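You operate a simulated robot arm through the tools that you are given. There is no shell and no other tool. Be economical: measure what you need, move in short steps, check, and stop when the job is done.

You run a simulated two-armed robot. Do the job below in one go: nothing can be reset, and whatever is moved stays where it is left.

JOB
Take the cork packer with the smallest size on its label and leave it on top of the small pulley. Pick up the white dust brush with one hand, pass it to the other hand and put it in the 10 mm bin. Any order will do.
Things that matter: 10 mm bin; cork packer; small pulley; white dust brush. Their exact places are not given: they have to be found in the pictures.

Only the result counts: the job must be done as asked and must still hold three seconds after the hand-in. Knocking over, shifting, dropping, spilling or breaking anything else fails it.

ROBOT AND FRAMES
Two 7-joint arms with two-finger parallel grippers on one trunk, on a base that drives. Base frame: it is fixed to the floor where the robot stands at the start and does not move with it; the origin is under the middle of the robot, x ahead of it, y to its left, z up; the surface under the hand at the start is at about z = 803. Lengths are in mm, angles in degrees, forces in N, time in s.
The left shoulder is at the start at [50, 177, 1129], the right one opposite. With the tool pointing down near the work surface each hand reaches from about 220 to 700 mm from the robot's upright axis, wherever it stands, measured 20 degrees to its own side. Places, roughly: 10 mm bin (19x15 cm) [1740, -2320, 840]; small pulley [500, 2750, 250]; white dust brush [-1250, -1250, 1000]. Payload 3.43 kg a hand.
The tool frame of a hand sits at the grasp point between the pads (the TCP): z along the fingers, y along the line on which they close. The tips reach 34 mm beyond it. The gripper opens to 128 mm. The fingers are 24 mm wide and 12 mm thick; the gripper's body (48 by 130 mm) begins 96 mm behind the TCP.
Orientation is told as [roll, pitch, yaw] about the base's x, y, z axes, in that order, counted from this pose: with the fingers straight down and closing along the base's y, the tool's x points along the base's -x, its y along +y and its z along -z.

CONTROLS
- The arms move only by the tool servo_tool. It takes "left_increments", "right_increments" or both (then of equal length, played together; a hand with none holds still); each is a list of rows, each an object (a shift or turn left out is 0, a gripper value left out holds the last) with "dp": the shift along the tool's x, y, z in units of 200 mm (1.0 is 200 mm), a list of three; "dr": the turn, a rotation vector about the tool's x, y, z in units of 180 degrees (1.0 is 180 degrees), a list of three. In form: [{"dp": [x, y, z], "dr": [wx, wy, wz]}, ...]. A call has 1 to 20 rows; each row is the pose to reach, as a shift and turn from the pose commanded when the call began, along the tool's axes at that moment. "left_claw" and "right_claw" are, for a hand that has rows, the opening in per cent of the stroke, from 0 (shut) to 100 (fully open), set as the call begins (left out, the last holds). A call with a number of a shift or a turn outside -1 to 1 is refused whole. Rows are played at 5 a second. More than 50 mm and 8.6 degrees between two rows, or a gripper value outside its range, and nothing of the call is played. Where a pose cannot be reached the arm comes as near as it can. A force on the tool above 40 N (or 10 N above the force at the start of the call, whichever is more), or a blocked arm, ends the call early, and 0.2 s more pass. Each finger travels about 108 mm/s and halts on what it meets, pressing with about 44 N; the grip force reading is that of the motor and also rises with nothing between the fingers. The clock runs only during rows and for 0.2 s after the last one: add rows that repeat a pose to give the fingers time. It gives the time, the measured TCP pose, the force on the tool (base axes), the opening and the grip force at its end, in the units of the frame above (readings bear some noise), with the torque about the TCP (base axes, N m) and any sound that the robot's microphone picked up.
- Cameras (640 x 400 px; columns grow to the right, rows downward): "scene" is now at [150.3, 20.5, 1283.6]; the picture's right is [0.25, -0.97, 0.00], its down [-0.64, -0.16, -0.76] and it looks along [0.73, 0.19, -0.66] (base axes); focal length 277 px, centre (320, 200). "left" rides on the left gripper at [76, 11, -160] in its tool frame; the picture's right is [-0.15, 0.99, 0.00], its down [-0.88, -0.13, -0.46] and it looks along [-0.45, -0.07, 0.89] (tool axes); focal length 234 px, centre (320, 200). "right" rides on the right gripper at [76, -11, -160] in its tool frame; the picture's right is [0.15, 0.99, 0.00], its down [-0.88, 0.13, -0.46] and it looks along [-0.45, 0.07, 0.89] (tool axes); focal length 234 px, centre (320, 200).
- grab_frame(camera): a new picture of that camera. No time passes.
- lift_body(by): slides the trunk up (or, below 0, down) by that many mm; the arms and the scene camera ride with it, the base frame stays. It gives what a move gives, with no picture.
- roll_base(legs): drives the robot by 1 to 6 legs, each [ahead, turn to the left] in mm and degrees, along the robot's own axes; the way and the turn of a leg run together, so that a leg with both is an arc; at most 1500 mm and 180 degrees a leg. The arms and the cameras ride along, it lands a little off, and it stops where it bumps. It gives what a move gives.
- pan_tilt(pan, tilt): turns the head with the scene camera to pan (to the left, within 80 degrees either way) and tilt (down, from -29 to 69), counted from straight ahead of the robot. It gives what a move gives.
- measure_at(camera, pixels): for up to 12 pixels [column, row] of the newest picture of that camera ("zoom" is the newest enlarged one), the place [x, y, z] in the base frame of the surface seen there, good to about 2 mm. No time passes.
- zoom(camera, box): a new picture of the part [left, top, right, bottom] of that camera's present view, enlarged. No time passes.
- job_done(): hands the job in; it is judged then, once.

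Keep the steps short. Do not move on a guess: measure, check each grasp and each placing, and mend mistakes. In all there are 110 turns and 108 pictures (those below and enlarged ones count). Leave the grippers open and the arms clear of the work at the hand-in unless told otherwise, and finish with a single line.

The tools are called after "Call:" by a JSON object that holds its "op" and its "data". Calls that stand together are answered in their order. servo_tool: Moves the arms, as the interface text tells. Its arguments: {"type":"object","properties":{"left_increments":{"type":"array"},"left_claw":{"type":"number"},"right_increments":{"type":"array"},"right_claw":{"type":"number"}},"required":[]} The other tools are called the same way: lift_body (by) slides the trunk up or down; roll_base (legs) drives the base; pan_tilt (pan, tilt) turns the head that bears the scene camera; grab_frame (camera) takes a picture; measure_at (camera, pixels) gives the place of the surface under pixels of a picture; zoom (camera, box) takes an enlarged picture of a part of a camera's view; job_done () hands the job in.

At the start:

```text
t: 0.0
left_tcp_pos: [376.6, 228.2, 1084.1]
left_tool_rot: [0.0, 0.0, 0.3]
left_contact_force: [0.8, -0.4, -0.5]
left_torque: [-0.01, 0.02, 0.0]
left_grip_width: 128.0
left_grasp_force: 0.2
right_tcp_pos: [416.9, -139.6, 1038.9]
right_tool_rot: [0.0, -0.1, 0.2]
right_contact_force: [-0.1, -0.6, -0.3]
right_torque: [0.0, -0.01, 0.0]
right_grip_width: 127.9
right_grasp_force: 0.0
trunk travel left (down, up): [-300.0, 101.0]
robot x, y, heading: [1.6, -1.2, -0.1]
head pan, tilt: [14.2, 40.9]
```

scene: 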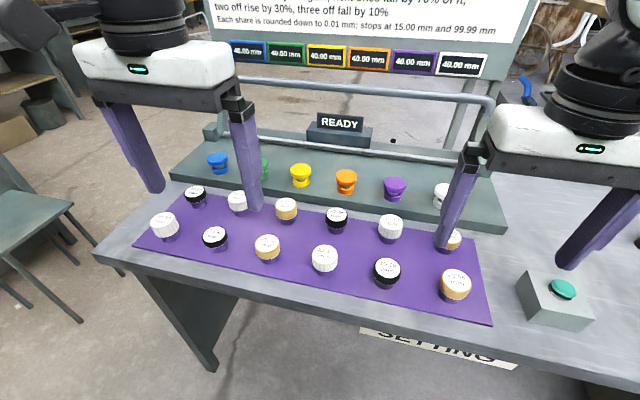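
right: 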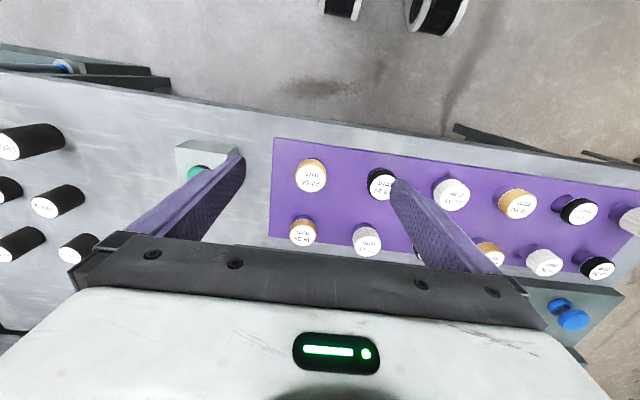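
left: 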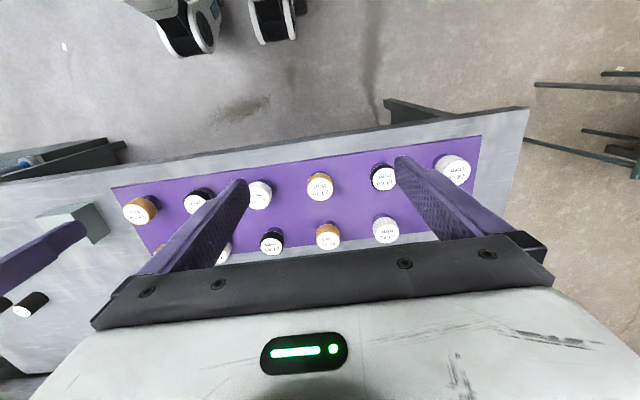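

I see twelve labelled packers on a purple mat, some of them cork-coloured. I will enlarge the mat to read the labels and look at the board behind it.

Call:
{"op": "zoom", "data": {"camera": "scene", "box": [140, 170, 320, 282]}}

Call:
{"op": "zoom", "data": {"camera": "scene", "box": [310, 190, 490, 302]}}

Call:
{"op": "zoom", "data": {"camera": "right", "box": [0, 100, 330, 300]}}

Call:
{"op": "pan_tilt", "data": {"pan": 0, "tilt": 10}}

Call:
{"op": "grab_frame", "data": {"camera": "scene"}}

```text
3.56 times, centred on (230, 226) of scene
```

zoom: 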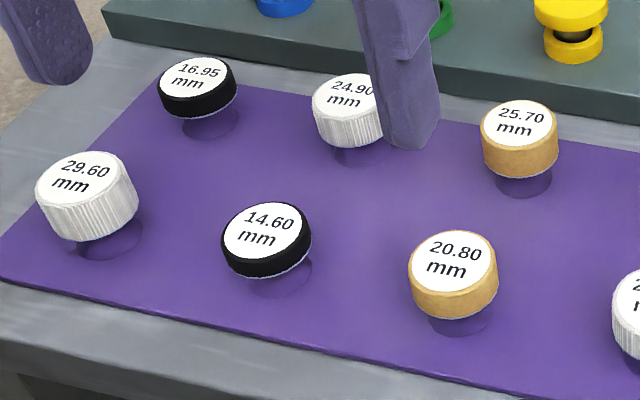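

```text
3.56 times, centred on (400, 246) of scene
```

zoom: 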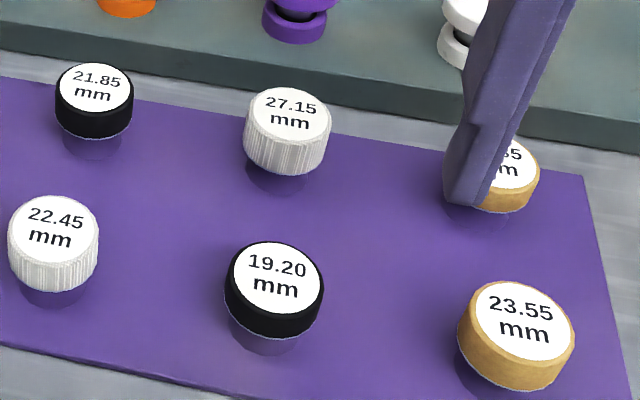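

```text
1.94 times, centred on (165, 200) of right
```

zoom: 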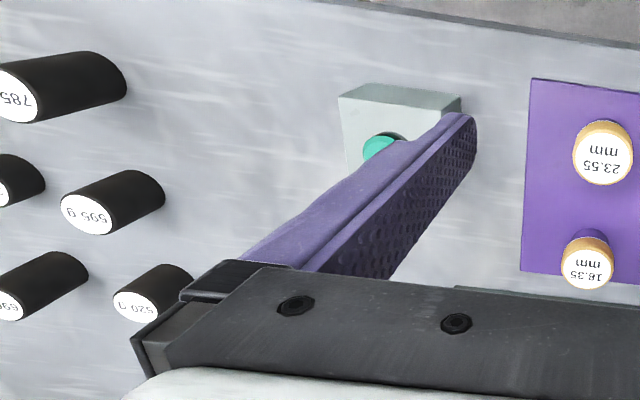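

```text
t: 1.0
left_tcp_pos: [376.9, 229.8, 1083.9]
left_tool_rot: [0.0, -0.1, 0.3]
left_contact_force: [-0.1, 0.7, -0.1]
left_torque: [-0.02, -0.04, 0.02]
left_grip_width: 128.1
left_grasp_force: 0.1
right_tcp_pos: [416.5, -142.4, 1039.0]
right_tool_rot: [0.0, 0.0, 0.2]
right_contact_force: [0.3, -0.6, 0.8]
right_torque: [0.06, -0.02, -0.02]
right_grip_width: 128.1
right_grasp_force: 0.0
trunk travel left (down, up): [-300.0, 101.0]
robot x, y, heading: [1.3, -0.2, -0.0]
head pan, tilt: [0.0, 10.0]
```

```text
101 pictures are left
```

scene: 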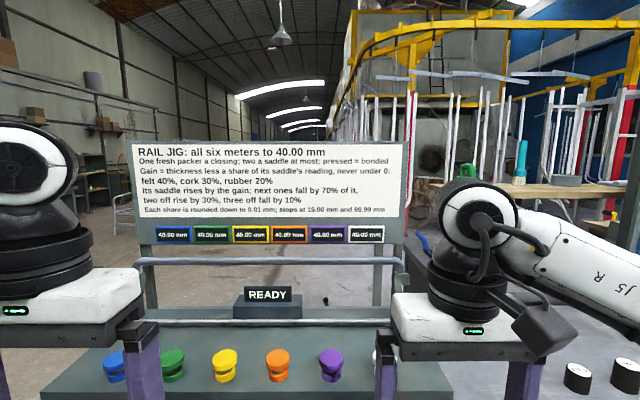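

The cork packers read 25.70, 20.80, 23.55 and 18.35 (perhaps 16.35), so the last, at right-camera (302,232), is the smallest. I will measure it and look around for the other objects.

Call:
{"op": "zoom", "data": {"camera": "right", "box": [240, 150, 400, 250]}}

Call:
{"op": "measure_at", "data": {"camera": "right", "pixels": [[302, 234], [311, 177], [302, 255], [330, 235], [280, 220], [200, 172], [367, 240], [300, 215]]}}

Call:
{"op": "pan_tilt", "data": {"pan": 75, "tilt": 25}}

Call:
{"op": "grab_frame", "data": {"camera": "scene"}}

Call:
{"op": "pan_tilt", "data": {"pan": -78, "tilt": 20}}

Call:
{"op": "grab_frame", "data": {"camera": "scene"}}

Call:
{"op": "pan_tilt", "data": {"pan": -40, "tilt": 20}}

Call:
{"op": "grab_frame", "data": {"camera": "scene"}}

```text
4.00 times, centred on (320, 200) of right
```

zoom: 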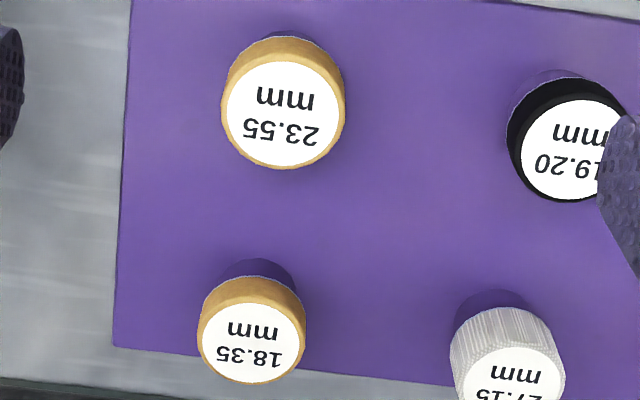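

```text
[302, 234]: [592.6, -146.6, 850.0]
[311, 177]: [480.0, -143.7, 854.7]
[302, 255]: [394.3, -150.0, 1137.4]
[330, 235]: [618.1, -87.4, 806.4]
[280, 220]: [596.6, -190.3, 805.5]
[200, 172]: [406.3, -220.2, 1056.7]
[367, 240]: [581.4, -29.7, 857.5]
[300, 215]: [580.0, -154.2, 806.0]
```

```text
t: 2.4
left_tcp_pos: [376.9, 227.9, 1084.8]
left_tool_rot: [0.0, 0.0, 0.3]
left_contact_force: [0.1, -0.2, -0.8]
left_torque: [-0.02, -0.05, 0.0]
left_grip_width: 127.9
left_grasp_force: 0.1
right_tcp_pos: [418.3, -140.7, 1038.7]
right_tool_rot: [0.0, 0.0, 0.3]
right_contact_force: [-0.8, 0.7, -0.1]
right_torque: [0.0, 0.0, 0.0]
right_grip_width: 127.9
right_grasp_force: 0.1
trunk travel left (down, up): [-300.0, 101.0]
robot x, y, heading: [0.9, -1.8, 0.1]
head pan, tilt: [75.0, 25.0]
```

```text
99 pictures are left
```

scene: 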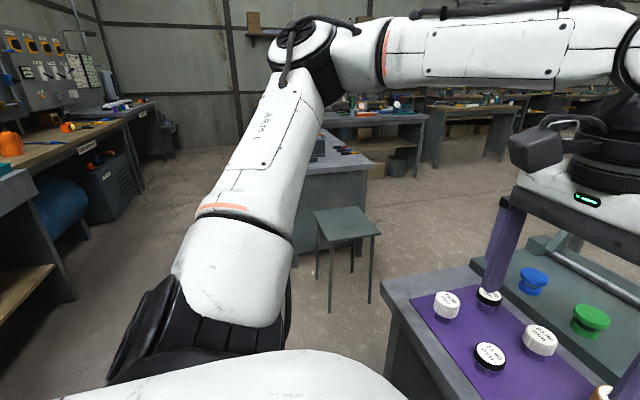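

```text
t: 4.8
left_tcp_pos: [377.1, 227.1, 1084.4]
left_tool_rot: [0.0, 0.0, 0.3]
left_contact_force: [-0.2, -0.5, -0.5]
left_torque: [0.01, 0.04, 0.0]
left_grip_width: 128.2
left_grasp_force: 0.1
right_tcp_pos: [416.7, -141.4, 1038.5]
right_tool_rot: [0.0, 0.1, 0.2]
right_contact_force: [0.3, -0.1, 0.4]
right_torque: [0.0, -0.01, 0.01]
right_grip_width: 127.8
right_grasp_force: 0.1
trunk travel left (down, up): [-300.0, 101.0]
robot x, y, heading: [-1.9, -0.7, -0.0]
head pan, tilt: [-78.0, 20.0]
```

```text
98 pictures are left
```

scene: 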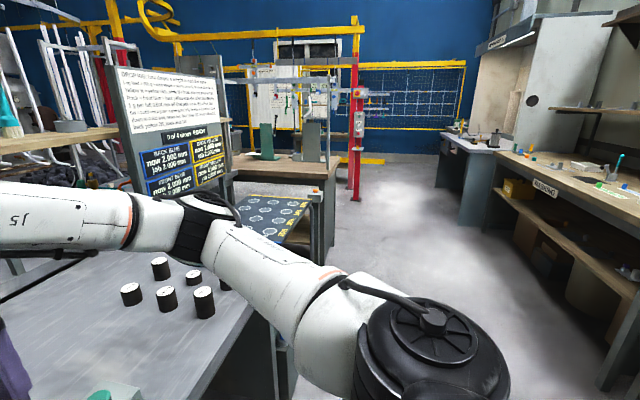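

```text
t: 5.8
left_tcp_pos: [377.2, 229.6, 1084.7]
left_tool_rot: [0.0, 0.1, 0.3]
left_contact_force: [0.4, 0.5, -0.1]
left_torque: [-0.01, -0.02, 0.02]
left_grip_width: 128.3
left_grasp_force: 0.1
right_tcp_pos: [417.4, -141.3, 1040.1]
right_tool_rot: [0.0, 0.0, 0.2]
right_contact_force: [0.2, -0.7, 0.2]
right_torque: [-0.02, 0.01, -0.02]
right_grip_width: 128.0
right_grasp_force: 0.0
trunk travel left (down, up): [-300.0, 101.0]
robot x, y, heading: [-0.8, 2.4, 0.3]
head pan, tilt: [-40.0, 20.0]
```

```text
97 pictures are left
```

scene: 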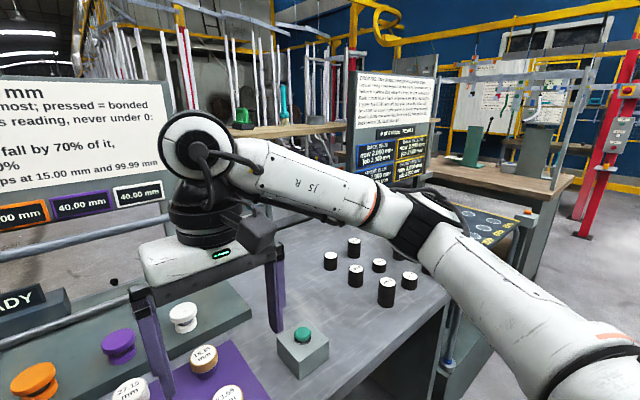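

Smallest is 18.35 mm, near (595,-147). Next I look down at it to measure its cap, the mat and the jig's bar.

Call:
{"op": "pan_tilt", "data": {"pan": -20, "tilt": 45}}

Call:
{"op": "grab_frame", "data": {"camera": "scene"}}

```text
t: 6.7
left_tcp_pos: [376.5, 229.2, 1084.1]
left_tool_rot: [0.0, 0.0, 0.3]
left_contact_force: [0.1, 0.0, -0.3]
left_torque: [0.0, 0.0, 0.0]
left_grip_width: 127.7
left_grasp_force: 0.1
right_tcp_pos: [417.3, -141.5, 1038.7]
right_tool_rot: [-0.1, 0.1, 0.2]
right_contact_force: [0.0, 0.1, -0.4]
right_torque: [0.0, -0.04, 0.01]
right_grip_width: 128.1
right_grasp_force: 0.1
trunk travel left (down, up): [-300.0, 101.0]
robot x, y, heading: [3.3, 0.6, -0.2]
head pan, tilt: [-20.0, 45.0]
```

```text
96 pictures are left
```

scene: 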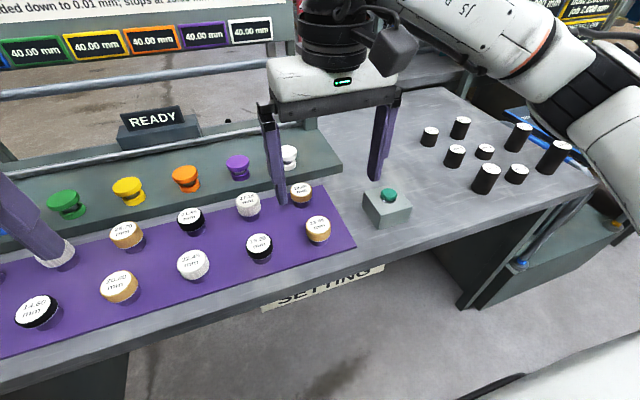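

Call:
{"op": "zoom", "data": {"camera": "scene", "box": [220, 130, 380, 230]}}

Call:
{"op": "measure_at", "data": {"camera": "scene", "pixels": [[301, 188], [311, 190], [304, 201], [247, 201], [288, 152], [240, 80], [100, 90], [330, 170], [388, 195], [180, 95], [343, 175]]}}

```text
4.00 times, centred on (300, 180) of scene
```

zoom: 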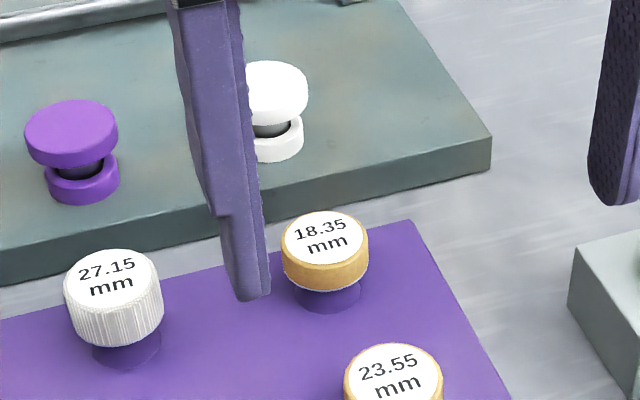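

```text
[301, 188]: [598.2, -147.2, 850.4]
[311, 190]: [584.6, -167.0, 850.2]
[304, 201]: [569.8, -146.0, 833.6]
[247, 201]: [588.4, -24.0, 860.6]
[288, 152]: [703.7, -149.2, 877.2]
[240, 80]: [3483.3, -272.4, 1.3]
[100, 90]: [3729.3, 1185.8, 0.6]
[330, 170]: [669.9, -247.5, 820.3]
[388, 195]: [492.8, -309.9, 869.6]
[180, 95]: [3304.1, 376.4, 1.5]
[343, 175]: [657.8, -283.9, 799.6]
```

The cap is a disc of about Ø48, z 831–850, centred near (596,-147). I will move the right hand over it at 70% opening and come down to z≈900.

Call:
{"op": "servo_tool", "data": {"right_increments": [{"dp": [-0.22, -0.01, 0]}, {"dp": [-0.44, -0.02, 0]}, {"dp": [-0.67, -0.03, 0]}, {"dp": [-0.89, -0.03, 0]}, {"dp": [-0.89, -0.03, 0.2]}, {"dp": [-0.89, -0.03, 0.4]}, {"dp": [-0.89, -0.03, 0.55]}, {"dp": [-0.89, -0.03, 0.69]}, {"dp": [-0.89, -0.03, 0.69]}], "right_claw": 70}}

Call:
{"op": "grab_frame", "data": {"camera": "right"}}

Call:
{"op": "grab_frame", "data": {"camera": "scene"}}

```text
t: 8.7
left_tcp_pos: [377.2, 227.4, 1084.6]
left_tool_rot: [0.1, 0.0, 0.4]
left_contact_force: [0.0, 0.0, 0.1]
left_torque: [-0.05, -0.02, 0.05]
left_grip_width: 128.1
left_grasp_force: 0.0
right_tcp_pos: [594.8, -146.3, 901.0]
right_tool_rot: [0.0, 0.0, 0.2]
right_contact_force: [-0.5, 0.3, -0.2]
right_torque: [0.03, 0.01, 0.01]
right_grip_width: 89.6
right_grasp_force: 0.0
trunk travel left (down, up): [-300.0, 101.0]
robot x, y, heading: [0.8, 0.7, -0.0]
head pan, tilt: [-20.0, 45.0]
```

```text
94 pictures are left
```

right: 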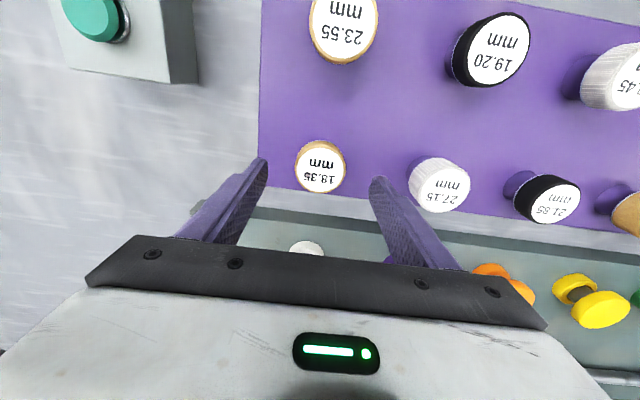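

```text
93 pictures are left
```

scene: 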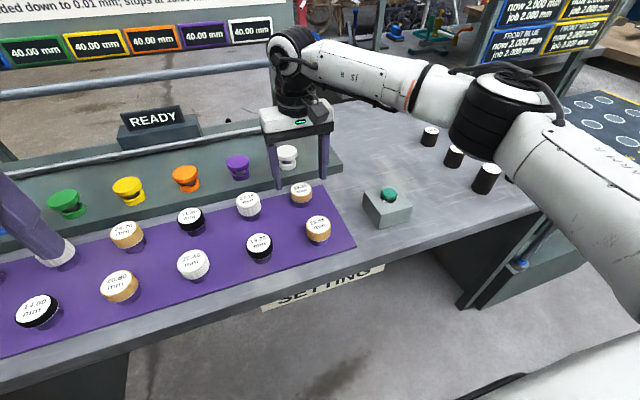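

The packer shows at (320,168) in the right view, between the tips. I will measure its label's centre and edges.

Call:
{"op": "measure_at", "data": {"camera": "right", "pixels": [[320, 167], [299, 166], [342, 166], [320, 144], [320, 188], [262, 166], [376, 185]]}}

```text
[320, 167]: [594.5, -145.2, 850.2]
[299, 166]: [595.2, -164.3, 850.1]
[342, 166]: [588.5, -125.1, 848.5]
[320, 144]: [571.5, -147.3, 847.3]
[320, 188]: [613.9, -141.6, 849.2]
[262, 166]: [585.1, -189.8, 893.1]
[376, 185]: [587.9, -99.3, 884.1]
```

The centre is about (594,-145), lined up with the TCP. I will go down to z 866, so the tips just cover the cap.

Call:
{"op": "servo_tool", "data": {"right_increments": [{"dp": [0, 0.004, 0.1]}, {"dp": [0, 0.004, 0.178]}, {"dp": [0, 0.004, 0.178]}]}}

Call:
{"op": "servo_tool", "data": {"right_increments": [{"dp": [0, 0, 0]}, {"dp": [0, 0, 0]}, {"dp": [0, 0, 0]}, {"dp": [0, 0, 0]}], "right_claw": 10}}

Call:
{"op": "grab_frame", "data": {"camera": "right"}}

```text
t: 9.5
left_tcp_pos: [377.0, 228.3, 1084.1]
left_tool_rot: [0.1, -0.1, 0.4]
left_contact_force: [0.1, -0.3, -0.9]
left_torque: [0.01, -0.04, 0.01]
left_grip_width: 128.2
left_grasp_force: 0.1
right_tcp_pos: [594.8, -144.0, 864.4]
right_tool_rot: [0.0, 0.0, 0.2]
right_contact_force: [-0.1, 0.5, -0.7]
right_torque: [0.0, 0.03, 0.0]
right_grip_width: 89.7
right_grasp_force: 0.0
trunk travel left (down, up): [-300.0, 101.0]
robot x, y, heading: [-1.3, 1.9, 0.0]
head pan, tilt: [-20.0, 45.0]
```

```text
t: 10.5
left_tcp_pos: [377.5, 229.1, 1083.9]
left_tool_rot: [0.0, 0.0, 0.3]
left_contact_force: [0.0, -0.3, 0.4]
left_torque: [0.0, -0.02, -0.01]
left_grip_width: 127.9
left_grasp_force: 0.0
right_tcp_pos: [595.7, -144.7, 864.9]
right_tool_rot: [0.0, 0.0, 0.2]
right_contact_force: [0.8, 0.0, 0.3]
right_torque: [0.0, -0.03, -0.01]
right_grip_width: 47.8
right_grasp_force: 44.0
trunk travel left (down, up): [-300.0, 101.0]
robot x, y, heading: [2.5, 2.5, -0.3]
head pan, tilt: [-20.0, 45.0]
```

```text
92 pictures are left
```

right: 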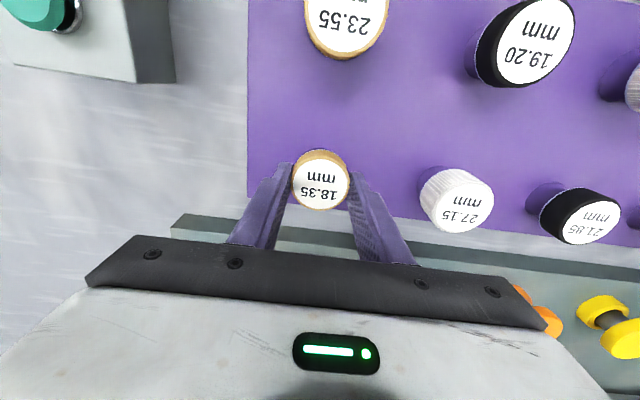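

It is gripped at 47.8 mm. I will lift slowly to z≈1060 and draw back toward the robot.

Call:
{"op": "servo_tool", "data": {"right_increments": [{"dp": [0, 0, -0.1]}, {"dp": [0, 0, -0.25]}, {"dp": [0, 0, -0.45]}, {"dp": [0, 0, -0.65]}, {"dp": [0, 0, -0.85]}, {"dp": [0.2, 0, -0.95]}, {"dp": [0.4, 0, -0.95]}, {"dp": [0.6, 0, -0.95]}, {"dp": [0.8, 0, -0.95]}, {"dp": [1.0, 0, -0.95]}]}}

Call:
{"op": "grab_frame", "data": {"camera": "right"}}

Call:
{"op": "pan_tilt", "data": {"pan": 80, "tilt": 10}}

Call:
{"op": "grab_frame", "data": {"camera": "scene"}}

```text
t: 12.7
left_tcp_pos: [378.0, 228.0, 1084.5]
left_tool_rot: [0.0, -0.1, 0.3]
left_contact_force: [0.0, 0.2, 0.5]
left_torque: [0.0, -0.01, 0.02]
left_grip_width: 128.1
left_grasp_force: 0.0
right_tcp_pos: [394.8, -149.1, 1053.9]
right_tool_rot: [0.0, 0.0, 0.2]
right_contact_force: [-0.2, -0.1, 0.0]
right_torque: [0.03, 0.01, 0.01]
right_grip_width: 48.0
right_grasp_force: 44.0
trunk travel left (down, up): [-300.0, 101.0]
robot x, y, heading: [0.5, 1.8, 0.2]
head pan, tilt: [-20.0, 45.0]
```

```text
91 pictures are left
```

right: 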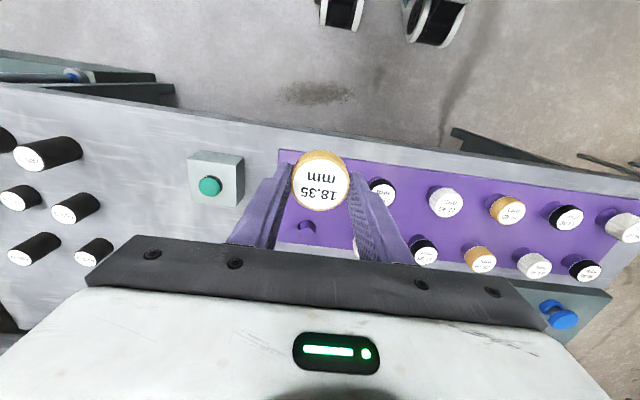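

```text
t: 14.5
left_tcp_pos: [377.4, 228.9, 1083.1]
left_tool_rot: [0.0, 0.0, 0.3]
left_contact_force: [0.4, 0.0, 0.5]
left_torque: [-0.03, -0.01, -0.01]
left_grip_width: 128.1
left_grasp_force: 0.0
right_tcp_pos: [396.0, -147.8, 1055.4]
right_tool_rot: [0.0, 0.0, 0.1]
right_contact_force: [-0.3, -0.5, -0.8]
right_torque: [-0.02, -0.01, -0.01]
right_grip_width: 48.0
right_grasp_force: 44.7
trunk travel left (down, up): [-300.0, 101.0]
robot x, y, heading: [3.2, -0.8, -0.2]
head pan, tilt: [80.0, 10.0]
```

```text
90 pictures are left
```

scene: 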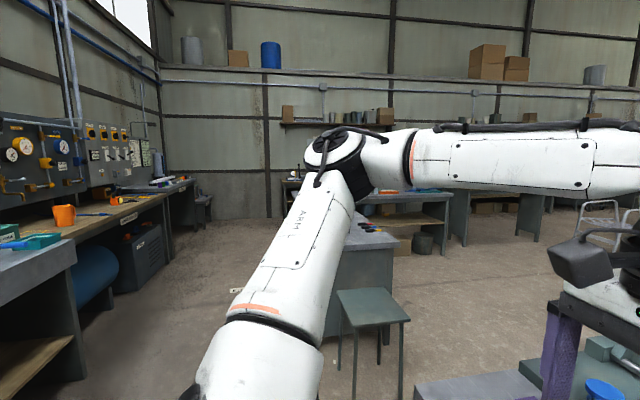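

The packer is held. I back off from the table 300 mm, turn left 90°, then look toward the pulley.

Call:
{"op": "roll_base", "data": {"legs": [[-300, 0], [0, 90]]}}

Call:
{"op": "pan_tilt", "data": {"pan": 0, "tilt": 25}}

Call:
{"op": "grab_frame", "data": {"camera": "scene"}}

```text
t: 20.4
left_tcp_pos: [-535.0, 372.5, 1084.1]
left_tool_rot: [-0.1, 0.1, 91.8]
left_contact_force: [-0.5, 0.4, 0.4]
left_torque: [0.0, -0.02, -0.02]
left_grip_width: 128.1
left_grasp_force: 0.0
right_tcp_pos: [-159.0, 399.4, 1054.8]
right_tool_rot: [0.0, 0.0, 91.7]
right_contact_force: [-0.8, 0.4, -1.3]
right_torque: [-0.02, -0.03, -0.01]
right_grip_width: 47.6
right_grasp_force: 43.8
trunk travel left (down, up): [-300.0, 101.0]
robot x, y, heading: [-298.4, -2.5, 91.6]
head pan, tilt: [80.0, 10.0]
```

```text
t: 22.0
left_tcp_pos: [-534.9, 372.6, 1083.3]
left_tool_rot: [0.0, 0.0, 91.8]
left_contact_force: [-0.9, 0.6, 0.0]
left_torque: [0.02, 0.0, 0.0]
left_grip_width: 127.7
left_grasp_force: 0.1
right_tcp_pos: [-160.3, 400.1, 1055.4]
right_tool_rot: [0.0, -0.1, 91.7]
right_contact_force: [-0.4, -0.3, -0.4]
right_torque: [0.04, 0.01, 0.01]
right_grip_width: 47.9
right_grasp_force: 44.3
trunk travel left (down, up): [-300.0, 101.0]
robot x, y, heading: [-293.4, 4.8, 91.5]
head pan, tilt: [0.0, 25.0]
```

```text
89 pictures are left
```

scene: 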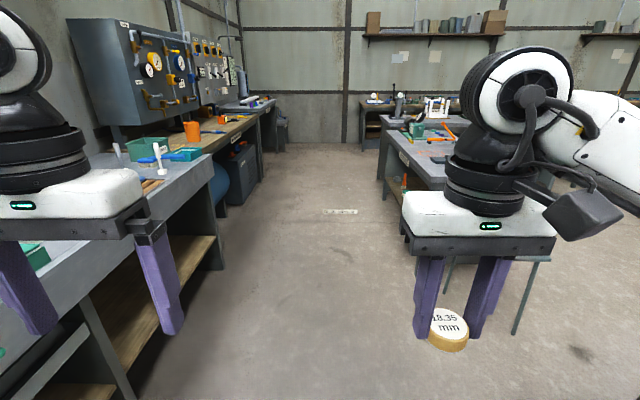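

The pulley should show near (399,184), under the far table at the right. I will enlarge that area.

Call:
{"op": "zoom", "data": {"camera": "scene", "box": [340, 90, 500, 190]}}

Call:
{"op": "zoom", "data": {"camera": "scene", "box": [370, 140, 450, 190]}}

Call:
{"op": "measure_at", "data": {"camera": "scene", "pixels": [[403, 184], [395, 190], [450, 150], [384, 165], [410, 185], [215, 160], [220, 265], [130, 390], [540, 260], [340, 211], [262, 110], [195, 190]]}}

```text
4.00 times, centred on (420, 140) of scene
```

zoom: 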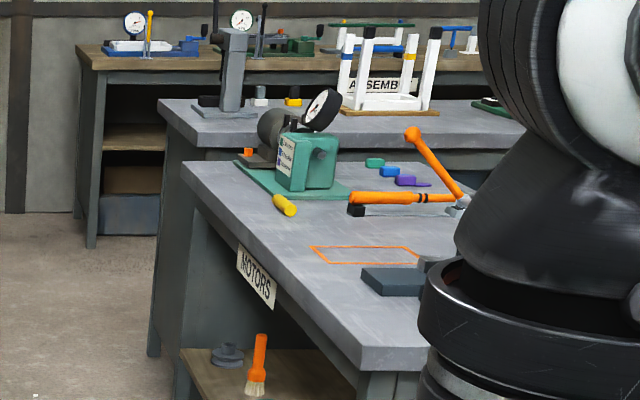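

```text
8.00 times, centred on (410, 165) of scene
```

zoom: 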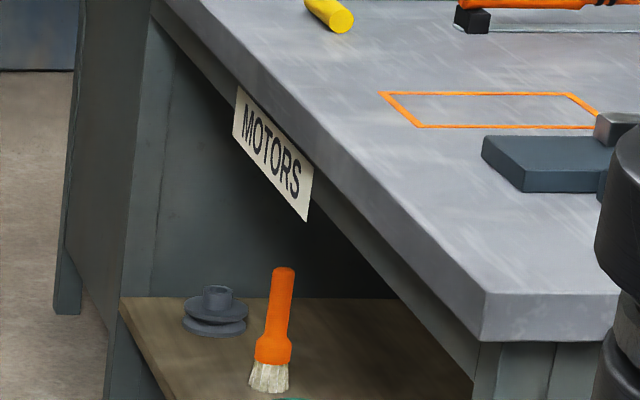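

```text
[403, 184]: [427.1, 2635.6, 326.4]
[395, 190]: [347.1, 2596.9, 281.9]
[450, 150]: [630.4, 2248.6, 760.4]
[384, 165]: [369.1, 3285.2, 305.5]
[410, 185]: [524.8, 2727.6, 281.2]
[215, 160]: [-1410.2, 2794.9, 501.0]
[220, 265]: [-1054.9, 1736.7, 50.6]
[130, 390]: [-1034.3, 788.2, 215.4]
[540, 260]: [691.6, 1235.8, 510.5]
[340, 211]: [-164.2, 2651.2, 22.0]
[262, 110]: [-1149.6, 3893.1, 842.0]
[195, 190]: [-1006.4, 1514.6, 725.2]
```

The grey stepped pulley stands on the low shelf (z≈281) under the "MOTORS" table. I drive up the aisle to about y 2250 and look at it from nearer.

Call:
{"op": "roll_base", "data": {"legs": [[0, -1.5], [1100, 0], [1100, 0]]}}

Call:
{"op": "pan_tilt", "data": {"pan": -60, "tilt": 40}}

Call:
{"op": "grab_frame", "data": {"camera": "scene"}}

```text
t: 33.1
left_tcp_pos: [-531.0, 2562.4, 1083.8]
left_tool_rot: [0.0, -0.2, 90.7]
left_contact_force: [0.2, 0.8, -0.6]
left_torque: [0.0, -0.01, -0.02]
left_grip_width: 127.7
left_grasp_force: 0.0
right_tcp_pos: [-155.1, 2582.6, 1055.5]
right_tool_rot: [0.0, 0.0, 90.7]
right_contact_force: [0.0, -0.1, -1.3]
right_torque: [0.0, -0.01, 0.0]
right_grip_width: 47.9
right_grasp_force: 44.0
trunk travel left (down, up): [-300.0, 101.0]
robot x, y, heading: [-300.8, 2186.6, 90.2]
head pan, tilt: [0.0, 25.0]
```

```text
t: 34.4
left_tcp_pos: [-530.6, 2562.6, 1083.8]
left_tool_rot: [0.0, -0.1, 90.6]
left_contact_force: [0.2, -0.7, -0.2]
left_torque: [-0.01, 0.03, -0.02]
left_grip_width: 128.2
left_grasp_force: 0.1
right_tcp_pos: [-155.1, 2583.1, 1054.9]
right_tool_rot: [-0.1, 0.0, 90.7]
right_contact_force: [0.9, 0.1, -0.7]
right_torque: [-0.01, 0.0, -0.01]
right_grip_width: 47.6
right_grasp_force: 43.6
trunk travel left (down, up): [-300.0, 101.0]
robot x, y, heading: [-299.5, 2190.7, 90.5]
head pan, tilt: [-60.0, 40.0]
```

```text
86 pictures are left
```

scene: 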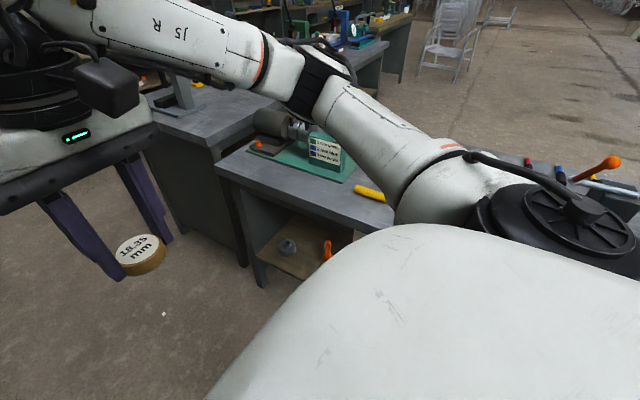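

Call:
{"op": "measure_at", "data": {"camera": "scene", "pixels": [[287, 246], [285, 257], [328, 258], [262, 256], [217, 168], [260, 282], [300, 205], [240, 200], [300, 275], [350, 222], [320, 245], [250, 205]]}}

Call:
{"op": "zoom", "data": {"camera": "scene", "box": [200, 150, 400, 290]}}

```text
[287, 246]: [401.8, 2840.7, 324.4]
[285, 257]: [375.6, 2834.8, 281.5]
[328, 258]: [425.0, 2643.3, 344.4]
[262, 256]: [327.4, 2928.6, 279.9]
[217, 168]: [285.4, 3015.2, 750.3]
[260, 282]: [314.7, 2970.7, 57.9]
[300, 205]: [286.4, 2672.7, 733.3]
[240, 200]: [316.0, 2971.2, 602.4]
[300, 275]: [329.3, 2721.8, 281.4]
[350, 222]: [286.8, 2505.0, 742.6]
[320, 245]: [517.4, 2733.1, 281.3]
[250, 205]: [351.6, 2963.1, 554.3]
```

```text
2.86 times, centred on (300, 220) of scene
```

zoom: 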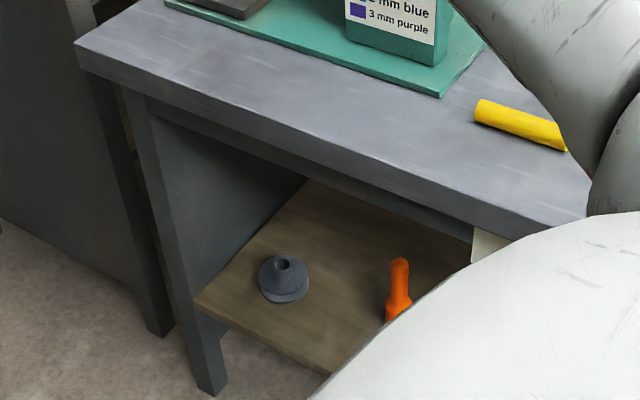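

The table's front edge is at x≈286 and z≈750. The pulley is about 120 mm in from it, at (405,2838), on a shelf at z 281. A vertical hand would not fit under the top, so I plan to re-grip the packer with a level hand on the clear table edge. I drive to y≈3010 and face +x.

Call:
{"op": "roll_base", "data": {"legs": [[820, 0], [0, -90]]}}

Call:
{"op": "pan_tilt", "data": {"pan": -10, "tilt": 40}}

Call:
{"op": "grab_frame", "data": {"camera": "scene"}}

```text
t: 42.6
left_tcp_pos: [57.4, 3243.6, 1083.7]
left_tool_rot: [0.0, 0.0, 1.7]
left_contact_force: [-0.9, -0.6, -0.3]
left_torque: [-0.03, -0.01, -0.03]
left_grip_width: 127.7
left_grasp_force: 0.1
right_tcp_pos: [84.7, 2867.4, 1055.8]
right_tool_rot: [0.1, 0.0, 1.8]
right_contact_force: [-1.1, -0.1, -1.2]
right_torque: [0.01, 0.01, -0.03]
right_grip_width: 48.0
right_grasp_force: 44.1
trunk travel left (down, up): [-300.0, 101.0]
robot x, y, heading: [-309.8, 3007.7, 1.5]
head pan, tilt: [-60.0, 40.0]
```

```text
t: 43.8
left_tcp_pos: [58.7, 3243.5, 1084.3]
left_tool_rot: [0.0, 0.0, 1.8]
left_contact_force: [-0.6, -0.2, -0.3]
left_torque: [0.0, -0.02, -0.02]
left_grip_width: 128.0
left_grasp_force: 0.0
right_tcp_pos: [85.5, 2867.8, 1055.3]
right_tool_rot: [0.0, -0.1, 1.8]
right_contact_force: [0.3, 0.4, -0.4]
right_torque: [0.0, 0.01, -0.01]
right_grip_width: 47.9
right_grasp_force: 43.7
trunk travel left (down, up): [-300.0, 101.0]
robot x, y, heading: [-311.2, 3007.0, 1.6]
head pan, tilt: [-10.0, 40.0]
```

```text
84 pictures are left
```

scene: 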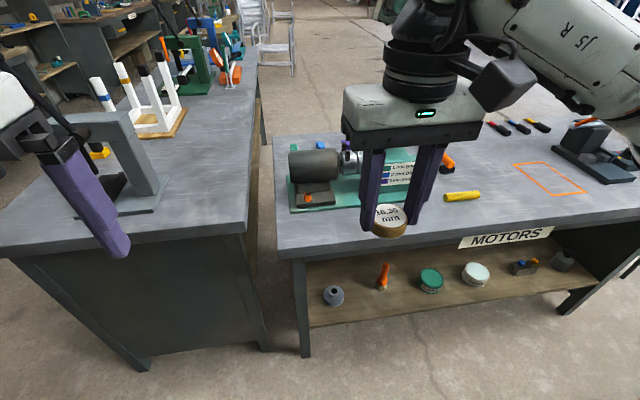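

The pulley shows at (333,295), with a free strip of table between its front edge and the teal plate. I will measure these.

Call:
{"op": "zoom", "data": {"camera": "scene", "box": [270, 190, 430, 320]}}

Call:
{"op": "measure_at", "data": {"camera": "scene", "pixels": [[333, 290], [333, 303], [344, 298], [323, 298], [310, 325], [300, 214], [300, 250], [282, 255], [460, 197], [460, 236], [350, 209], [350, 246]]}}

```text
3.08 times, centred on (350, 255) of scene
```

zoom: 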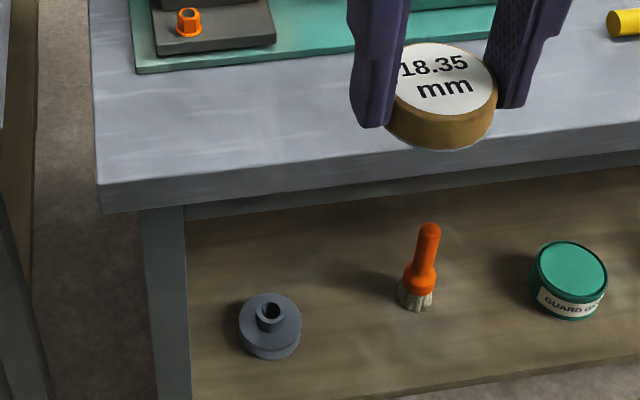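

```text
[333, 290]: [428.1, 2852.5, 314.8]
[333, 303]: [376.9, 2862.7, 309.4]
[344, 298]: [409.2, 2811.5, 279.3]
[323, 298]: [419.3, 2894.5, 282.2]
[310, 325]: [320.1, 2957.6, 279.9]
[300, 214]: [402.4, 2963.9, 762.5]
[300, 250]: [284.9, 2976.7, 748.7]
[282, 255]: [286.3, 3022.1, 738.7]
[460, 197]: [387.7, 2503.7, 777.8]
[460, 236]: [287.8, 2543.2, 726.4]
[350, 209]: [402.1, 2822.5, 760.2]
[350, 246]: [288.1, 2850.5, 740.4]
```

Now the pulley's details from the enlarged view: hub top, flange and the tabletop height.

Call:
{"op": "measure_at", "data": {"camera": "zoom", "pixels": [[257, 306], [283, 306], [270, 297], [272, 327], [270, 313], [245, 320], [295, 315], [270, 340], [270, 356], [250, 150], [200, 130], [260, 175]]}}

```text
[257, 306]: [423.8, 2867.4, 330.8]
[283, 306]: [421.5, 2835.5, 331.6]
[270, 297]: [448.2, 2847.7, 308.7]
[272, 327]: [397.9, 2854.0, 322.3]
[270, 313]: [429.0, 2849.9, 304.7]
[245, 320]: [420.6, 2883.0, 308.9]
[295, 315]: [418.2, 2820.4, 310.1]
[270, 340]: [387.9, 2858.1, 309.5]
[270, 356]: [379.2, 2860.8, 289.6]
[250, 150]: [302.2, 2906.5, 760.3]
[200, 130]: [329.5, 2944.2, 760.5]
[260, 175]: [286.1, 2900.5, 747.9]
```

Tabletop z is 760.4, hub top z≈331, flange z≈309, and the hub is near (417,2851). I carry the packer over the strip toward (325,2875), high first and then down.

Call:
{"op": "servo_tool", "data": {"right_increments": [{"dp": [-0.24, 0, 0]}, {"dp": [-0.48, 0, 0]}, {"dp": [-0.72, 0, 0]}, {"dp": [-0.96, 0, 0]}, {"dp": [-0.96, 0, 0.24]}, {"dp": [-0.96, 0, 0.48]}, {"dp": [-0.96, 0, 0.72]}, {"dp": [-0.96, 0, 0.9]}, {"dp": [-0.96, 0, 0.9]}]}}

Call:
{"op": "servo_tool", "data": {"right_increments": [{"dp": [-0.23, 0, 0]}, {"dp": [-0.23, 0, 0.1]}, {"dp": [-0.23, 0, 0.2]}, {"dp": [-0.23, 0, 0.28]}, {"dp": [-0.23, 0, 0.28]}]}}

Call:
{"op": "grab_frame", "data": {"camera": "scene"}}

Call:
{"op": "grab_frame", "data": {"camera": "right"}}

```text
t: 45.8
left_tcp_pos: [57.7, 3242.8, 1083.4]
left_tool_rot: [0.1, 0.0, 1.8]
left_contact_force: [-0.3, -0.1, 0.1]
left_torque: [0.03, 0.02, -0.02]
left_grip_width: 127.9
left_grasp_force: 0.0
right_tcp_pos: [278.1, 2873.6, 875.7]
right_tool_rot: [0.0, 0.0, 1.7]
right_contact_force: [1.7, 0.5, -1.0]
right_torque: [0.02, -0.02, -0.01]
right_grip_width: 48.2
right_grasp_force: 44.0
trunk travel left (down, up): [-300.0, 101.0]
robot x, y, heading: [-313.7, 3005.6, 1.3]
head pan, tilt: [-10.0, 40.0]
```

```text
t: 47.0
left_tcp_pos: [57.1, 3243.1, 1083.6]
left_tool_rot: [0.1, 0.0, 1.8]
left_contact_force: [-0.2, -0.2, 0.2]
left_torque: [0.02, -0.02, 0.0]
left_grip_width: 128.3
left_grasp_force: 0.1
right_tcp_pos: [324.1, 2874.6, 818.6]
right_tool_rot: [0.0, 0.0, 1.8]
right_contact_force: [0.8, 0.5, -0.7]
right_torque: [0.0, -0.01, 0.02]
right_grip_width: 47.6
right_grasp_force: 44.2
trunk travel left (down, up): [-300.0, 101.0]
robot x, y, heading: [-314.2, 3004.8, 1.6]
head pan, tilt: [-10.0, 40.0]
```

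```text
82 pictures are left
```

scene: 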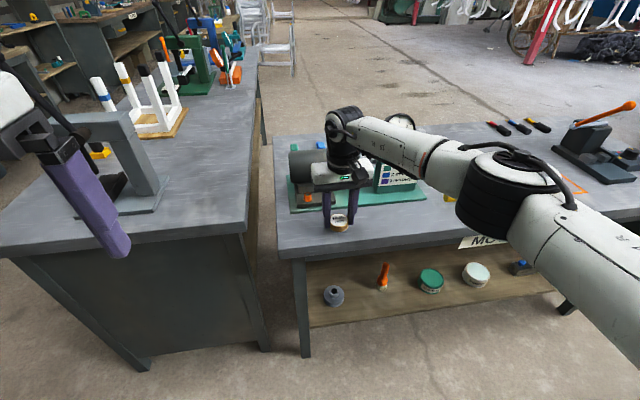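

```text
81 pictures are left
```

right: 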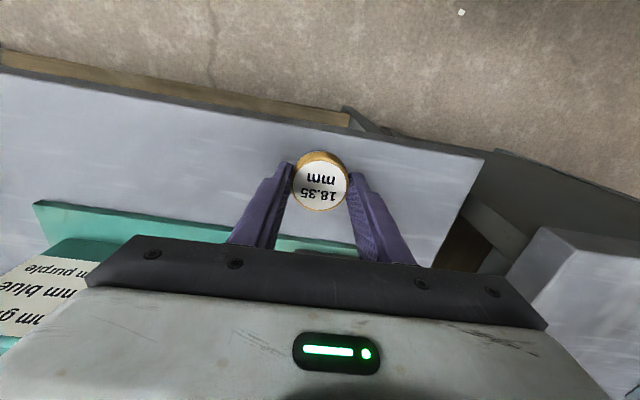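

There is clear table below. I lower to TCP z≈795, where the packer's bottom meets the top.

Call:
{"op": "servo_tool", "data": {"right_increments": [{"dp": [0, 0, 0.06]}, {"dp": [0, 0, 0.1]}, {"dp": [0, 0, 0.115]}, {"dp": [0, 0, 0.115]}]}}

Call:
{"op": "measure_at", "data": {"camera": "right", "pixels": [[320, 184], [320, 156]]}}

```text
t: 48.0
left_tcp_pos: [56.5, 3243.0, 1084.5]
left_tool_rot: [0.0, -0.1, 1.8]
left_contact_force: [0.6, 0.1, 0.5]
left_torque: [-0.01, 0.01, -0.02]
left_grip_width: 128.1
left_grasp_force: 0.0
right_tcp_pos: [324.6, 2874.2, 797.0]
right_tool_rot: [0.0, 0.0, 1.9]
right_contact_force: [0.1, 0.2, -1.3]
right_torque: [0.01, 0.02, -0.01]
right_grip_width: 47.8
right_grasp_force: 44.1
trunk travel left (down, up): [-300.0, 101.0]
robot x, y, heading: [-315.8, 3005.9, 1.4]
head pan, tilt: [-10.0, 40.0]
```

```text
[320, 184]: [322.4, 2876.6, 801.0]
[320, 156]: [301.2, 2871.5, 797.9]
```

The bottom should now be about 1 mm above the table. I press down another 2 mm and read the force.

Call:
{"op": "servo_tool", "data": {"right_increments": [{"dp": [0, 0, 0.006]}, {"dp": [0, 0, 0.01]}, {"dp": [0, 0, 0.01]}]}}

```text
t: 48.8
left_tcp_pos: [56.4, 3243.5, 1085.0]
left_tool_rot: [0.0, -0.1, 1.7]
left_contact_force: [0.8, -0.8, 0.3]
left_torque: [0.0, -0.01, 0.0]
left_grip_width: 128.1
left_grasp_force: 0.1
right_tcp_pos: [324.6, 2875.8, 796.5]
right_tool_rot: [0.0, -0.3, 1.7]
right_contact_force: [2.2, -1.4, 11.7]
right_torque: [-0.03, -0.02, 0.03]
right_grip_width: 47.7
right_grasp_force: 43.8
trunk travel left (down, up): [-300.0, 101.0]
robot x, y, heading: [-314.0, 3006.8, 1.4]
head pan, tilt: [-10.0, 40.0]
```

Contact at about 12 N, so it sits on the table. I open and rise.

Call:
{"op": "servo_tool", "data": {"right_increments": [{"dp": [0, 0, -0.008]}, {"dp": [0, 0, -0.008]}, {"dp": [0, 0, -0.008]}, {"dp": [0, 0, -0.1]}, {"dp": [0, 0, -0.3]}, {"dp": [0, 0, -0.5]}, {"dp": [0, 0, -0.7]}, {"dp": [0.2, 0, -0.8]}, {"dp": [0.4, 0, -0.8]}, {"dp": [0.6, 0, -0.8]}, {"dp": [0.8, 0, -0.8]}], "right_claw": 65}}

Call:
{"op": "servo_tool", "data": {"right_increments": [{"dr": [0, -0.045, 0]}, {"dr": [0, -0.09, 0]}, {"dr": [0, -0.135, 0]}, {"dr": [0, -0.18, 0]}, {"dr": [0, -0.225, 0]}, {"dr": [0, -0.27, 0]}, {"dr": [0, -0.315, 0]}, {"dr": [0, -0.36, 0]}, {"dr": [0, -0.405, 0]}, {"dr": [0, -0.45, 0]}, {"dr": [0, -0.45, 0]}]}}

Call:
{"op": "grab_frame", "data": {"camera": "scene"}}

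```text
t: 51.2
left_tcp_pos: [56.1, 3244.9, 1084.3]
left_tool_rot: [0.0, -0.2, 1.8]
left_contact_force: [0.5, -0.2, 0.0]
left_torque: [0.0, 0.01, 0.02]
left_grip_width: 128.0
left_grasp_force: 0.1
right_tcp_pos: [162.8, 2869.4, 955.2]
right_tool_rot: [0.0, -0.1, 1.6]
right_contact_force: [-0.5, 0.0, -0.1]
right_torque: [0.03, 0.01, 0.01]
right_grip_width: 83.0
right_grasp_force: 0.0
trunk travel left (down, up): [-300.0, 101.0]
robot x, y, heading: [-314.3, 3004.8, 1.7]
head pan, tilt: [-10.0, 40.0]
```

```text
t: 53.6
left_tcp_pos: [58.0, 3243.6, 1084.7]
left_tool_rot: [0.0, 0.0, 1.8]
left_contact_force: [-0.4, -0.1, -0.4]
left_torque: [0.01, -0.03, 0.02]
left_grip_width: 127.8
left_grasp_force: 0.1
right_tcp_pos: [156.0, 2894.8, 968.9]
right_tool_rot: [0.0, -81.0, 1.4]
right_contact_force: [-0.4, -0.4, 0.4]
right_torque: [0.01, 0.01, -0.02]
right_grip_width: 83.1
right_grasp_force: 0.0
right hand out of reach, approached as far as the arm can: row 9, 10, 11
trunk travel left (down, up): [-300.0, 101.0]
robot x, y, heading: [-318.0, 3005.8, 1.5]
head pan, tilt: [-10.0, 40.0]
```

```text
80 pictures are left
```

scene: 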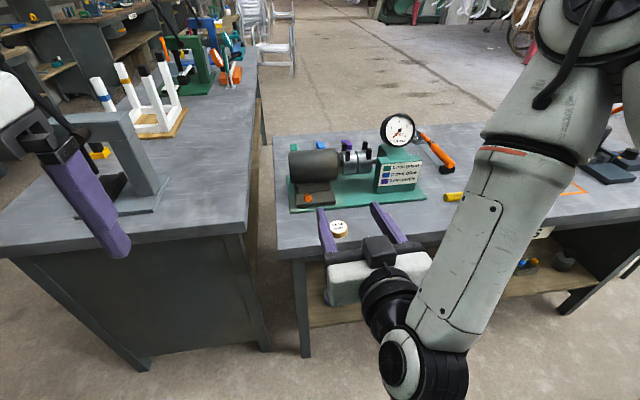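

The hand now points forward, 9° below level. I will look with the right camera and measure the packer on the table.

Call:
{"op": "zoom", "data": {"camera": "scene", "box": [280, 190, 440, 300]}}

Call:
{"op": "measure_at", "data": {"camera": "scene", "pixels": [[339, 226], [348, 229], [331, 229], [340, 237], [380, 250]]}}

Call:
{"op": "grab_frame", "data": {"camera": "right"}}

```text
3.64 times, centred on (360, 245) of scene
```

zoom: 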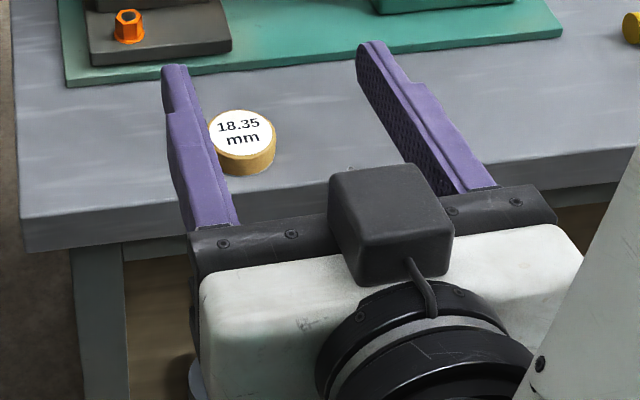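

```text
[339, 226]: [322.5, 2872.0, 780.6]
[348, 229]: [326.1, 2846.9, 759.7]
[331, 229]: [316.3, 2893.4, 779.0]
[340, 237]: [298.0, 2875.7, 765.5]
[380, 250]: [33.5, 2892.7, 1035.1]
```

```text
78 pictures are left
```

right: 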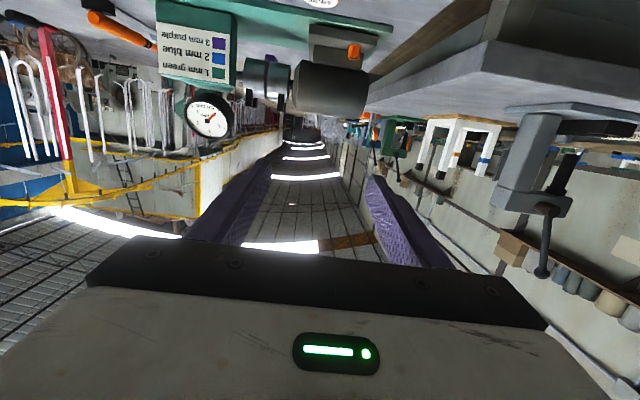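

The packer stands at (322,2872), top z 779.5. I bring the level hand down to z≈800 in front of the table edge (x≈215), still short of the packer.

Call:
{"op": "servo_tool", "data": {"right_increments": [{"dp": [0.12, 0, 0.2]}, {"dp": [0.3, 0, 0.3], "dr": [0, -0.012, 0]}, {"dp": [0.48, 0, 0.35], "dr": [0, -0.025, 0]}, {"dp": [0.6, 0, 0.373], "dr": [0, -0.04, 0]}, {"dp": [0.726, 0, 0.373], "dr": [0, -0.048, 0]}, {"dp": [0.726, 0, 0.373], "dr": [0, -0.048, 0]}, {"dp": [0.726, 0, 0.373], "dr": [0, -0.048, 0]}]}}

Call:
{"op": "grab_frame", "data": {"camera": "scene"}}

```text
t: 55.2
left_tcp_pos: [56.9, 3243.0, 1084.1]
left_tool_rot: [0.0, 0.0, 1.8]
left_contact_force: [-0.6, 0.4, 0.6]
left_torque: [-0.01, -0.03, -0.03]
left_grip_width: 127.9
left_grasp_force: 0.0
right_tcp_pos: [181.2, 2989.4, 895.3]
right_tool_rot: [1.3, -89.4, 0.2]
right_contact_force: [0.1, -0.7, 1.0]
right_torque: [0.0, -0.02, 0.02]
right_grip_width: 83.2
right_grasp_force: 0.0
right hand out of reach, approached as far as the arm can: row 1, 2, 3, 4, 5, 6, 7
trunk travel left (down, up): [-300.0, 101.0]
robot x, y, heading: [-312.2, 3007.4, 1.2]
head pan, tilt: [-10.0, 40.0]
```

```text
77 pictures are left
```

scene: 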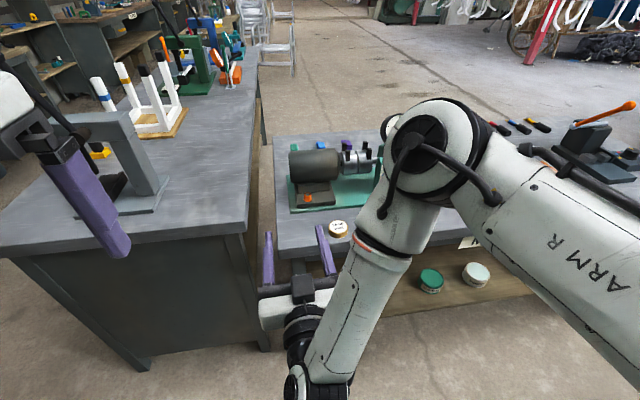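

The level hand cannot go low so close in: the wrist is at its limit. With the trunk low and the arm stretched it should work, and the base can do the insertion. First I back off 200 mm, raise the left hand out of the way, and bring the right hand back up and out.

Call:
{"op": "roll_base", "data": {"legs": [[-200, 0]]}}

Call:
{"op": "servo_tool", "data": {"right_increments": [{"dp": [-0.2, 0, 0]}, {"dp": [-0.4, 0, 0.1]}, {"dp": [-0.6, 0, 0.2]}, {"dp": [-0.8, 0, 0.3]}, {"dp": [-0.9, 0, 0.3]}, {"dp": [-0.9, 0, 0.3]}, {"dp": [-0.9, 0, 0.3]}], "left_increments": [{"dp": [0, 0, -0.2]}, {"dp": [0, 0, -0.4]}, {"dp": [0, 0, -0.6]}, {"dp": [0, 0, -0.8]}, {"dp": [0, 0, -0.8]}, {"dp": [0, 0, -0.8]}, {"dp": [0, 0, -0.8]}]}}

```text
t: 56.8
left_tcp_pos: [-143.2, 3239.3, 1085.1]
left_tool_rot: [0.1, -0.1, 2.0]
left_contact_force: [-1.2, -0.7, -0.1]
left_torque: [-0.03, -0.03, 0.01]
left_grip_width: 127.7
left_grasp_force: 0.1
right_tcp_pos: [-17.3, 2985.9, 895.2]
right_tool_rot: [1.9, -89.5, -0.2]
right_contact_force: [0.3, -0.4, 1.3]
right_torque: [0.0, 0.01, 0.01]
right_grip_width: 83.3
right_grasp_force: 0.0
trunk travel left (down, up): [-300.0, 101.0]
robot x, y, heading: [-512.1, 2997.3, 1.7]
head pan, tilt: [-10.0, 40.0]
```

```text
t: 58.4
left_tcp_pos: [-142.2, 3237.2, 1243.1]
left_tool_rot: [0.0, -0.1, 2.0]
left_contact_force: [-0.9, 0.2, 0.1]
left_torque: [-0.01, 0.01, 0.01]
left_grip_width: 128.1
left_grasp_force: 0.0
right_tcp_pos: [45.1, 2985.9, 1075.6]
right_tool_rot: [2.2, -89.4, -0.6]
right_contact_force: [-0.3, -0.1, -0.3]
right_torque: [0.0, -0.03, 0.0]
right_grip_width: 83.6
right_grasp_force: 0.0
trunk travel left (down, up): [-300.0, 101.0]
robot x, y, heading: [-510.2, 3003.7, 1.9]
head pan, tilt: [-10.0, 40.0]
```

It is reachable here, at z 1075.6, level. I square the heading and lower the trunk 300 mm.

Call:
{"op": "roll_base", "data": {"legs": [[0, -1.8]]}}

Call:
{"op": "lift_body", "data": {"by": -300}}

Call:
{"op": "grab_frame", "data": {"camera": "scene"}}

```text
t: 59.2
left_tcp_pos: [-135.9, 3226.3, 1242.5]
left_tool_rot: [0.1, 0.1, 0.0]
left_contact_force: [0.3, -0.4, -0.6]
left_torque: [0.02, 0.03, -0.01]
left_grip_width: 127.9
left_grasp_force: 0.0
right_tcp_pos: [44.1, 2968.7, 1073.8]
right_tool_rot: [3.2, -89.5, -3.3]
right_contact_force: [-1.0, 0.3, -0.1]
right_torque: [0.03, 0.0, 0.02]
right_grip_width: 83.0
right_grasp_force: 0.1
trunk travel left (down, up): [-300.0, 101.0]
robot x, y, heading: [-515.0, 3001.5, 0.0]
head pan, tilt: [-10.0, 40.0]
```

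```text
t: 62.2
left_tcp_pos: [-135.7, 3226.8, 944.7]
left_tool_rot: [0.0, 0.1, 0.2]
left_contact_force: [-0.6, 0.1, -0.2]
left_torque: [-0.01, -0.01, 0.0]
left_grip_width: 127.8
left_grasp_force: 0.0
right_tcp_pos: [42.7, 2968.1, 774.5]
right_tool_rot: [1.6, -89.4, -1.8]
right_contact_force: [-0.7, -0.6, -0.5]
right_torque: [-0.03, 0.0, 0.0]
right_grip_width: 83.3
right_grasp_force: 0.1
trunk travel left (down, up): [0.0, 401.0]
robot x, y, heading: [-513.0, 2996.2, -0.2]
head pan, tilt: [-10.0, 40.0]
```

```text
76 pictures are left
```

scene: 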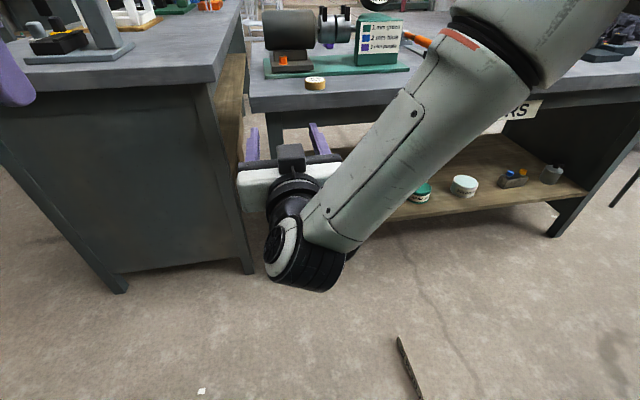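

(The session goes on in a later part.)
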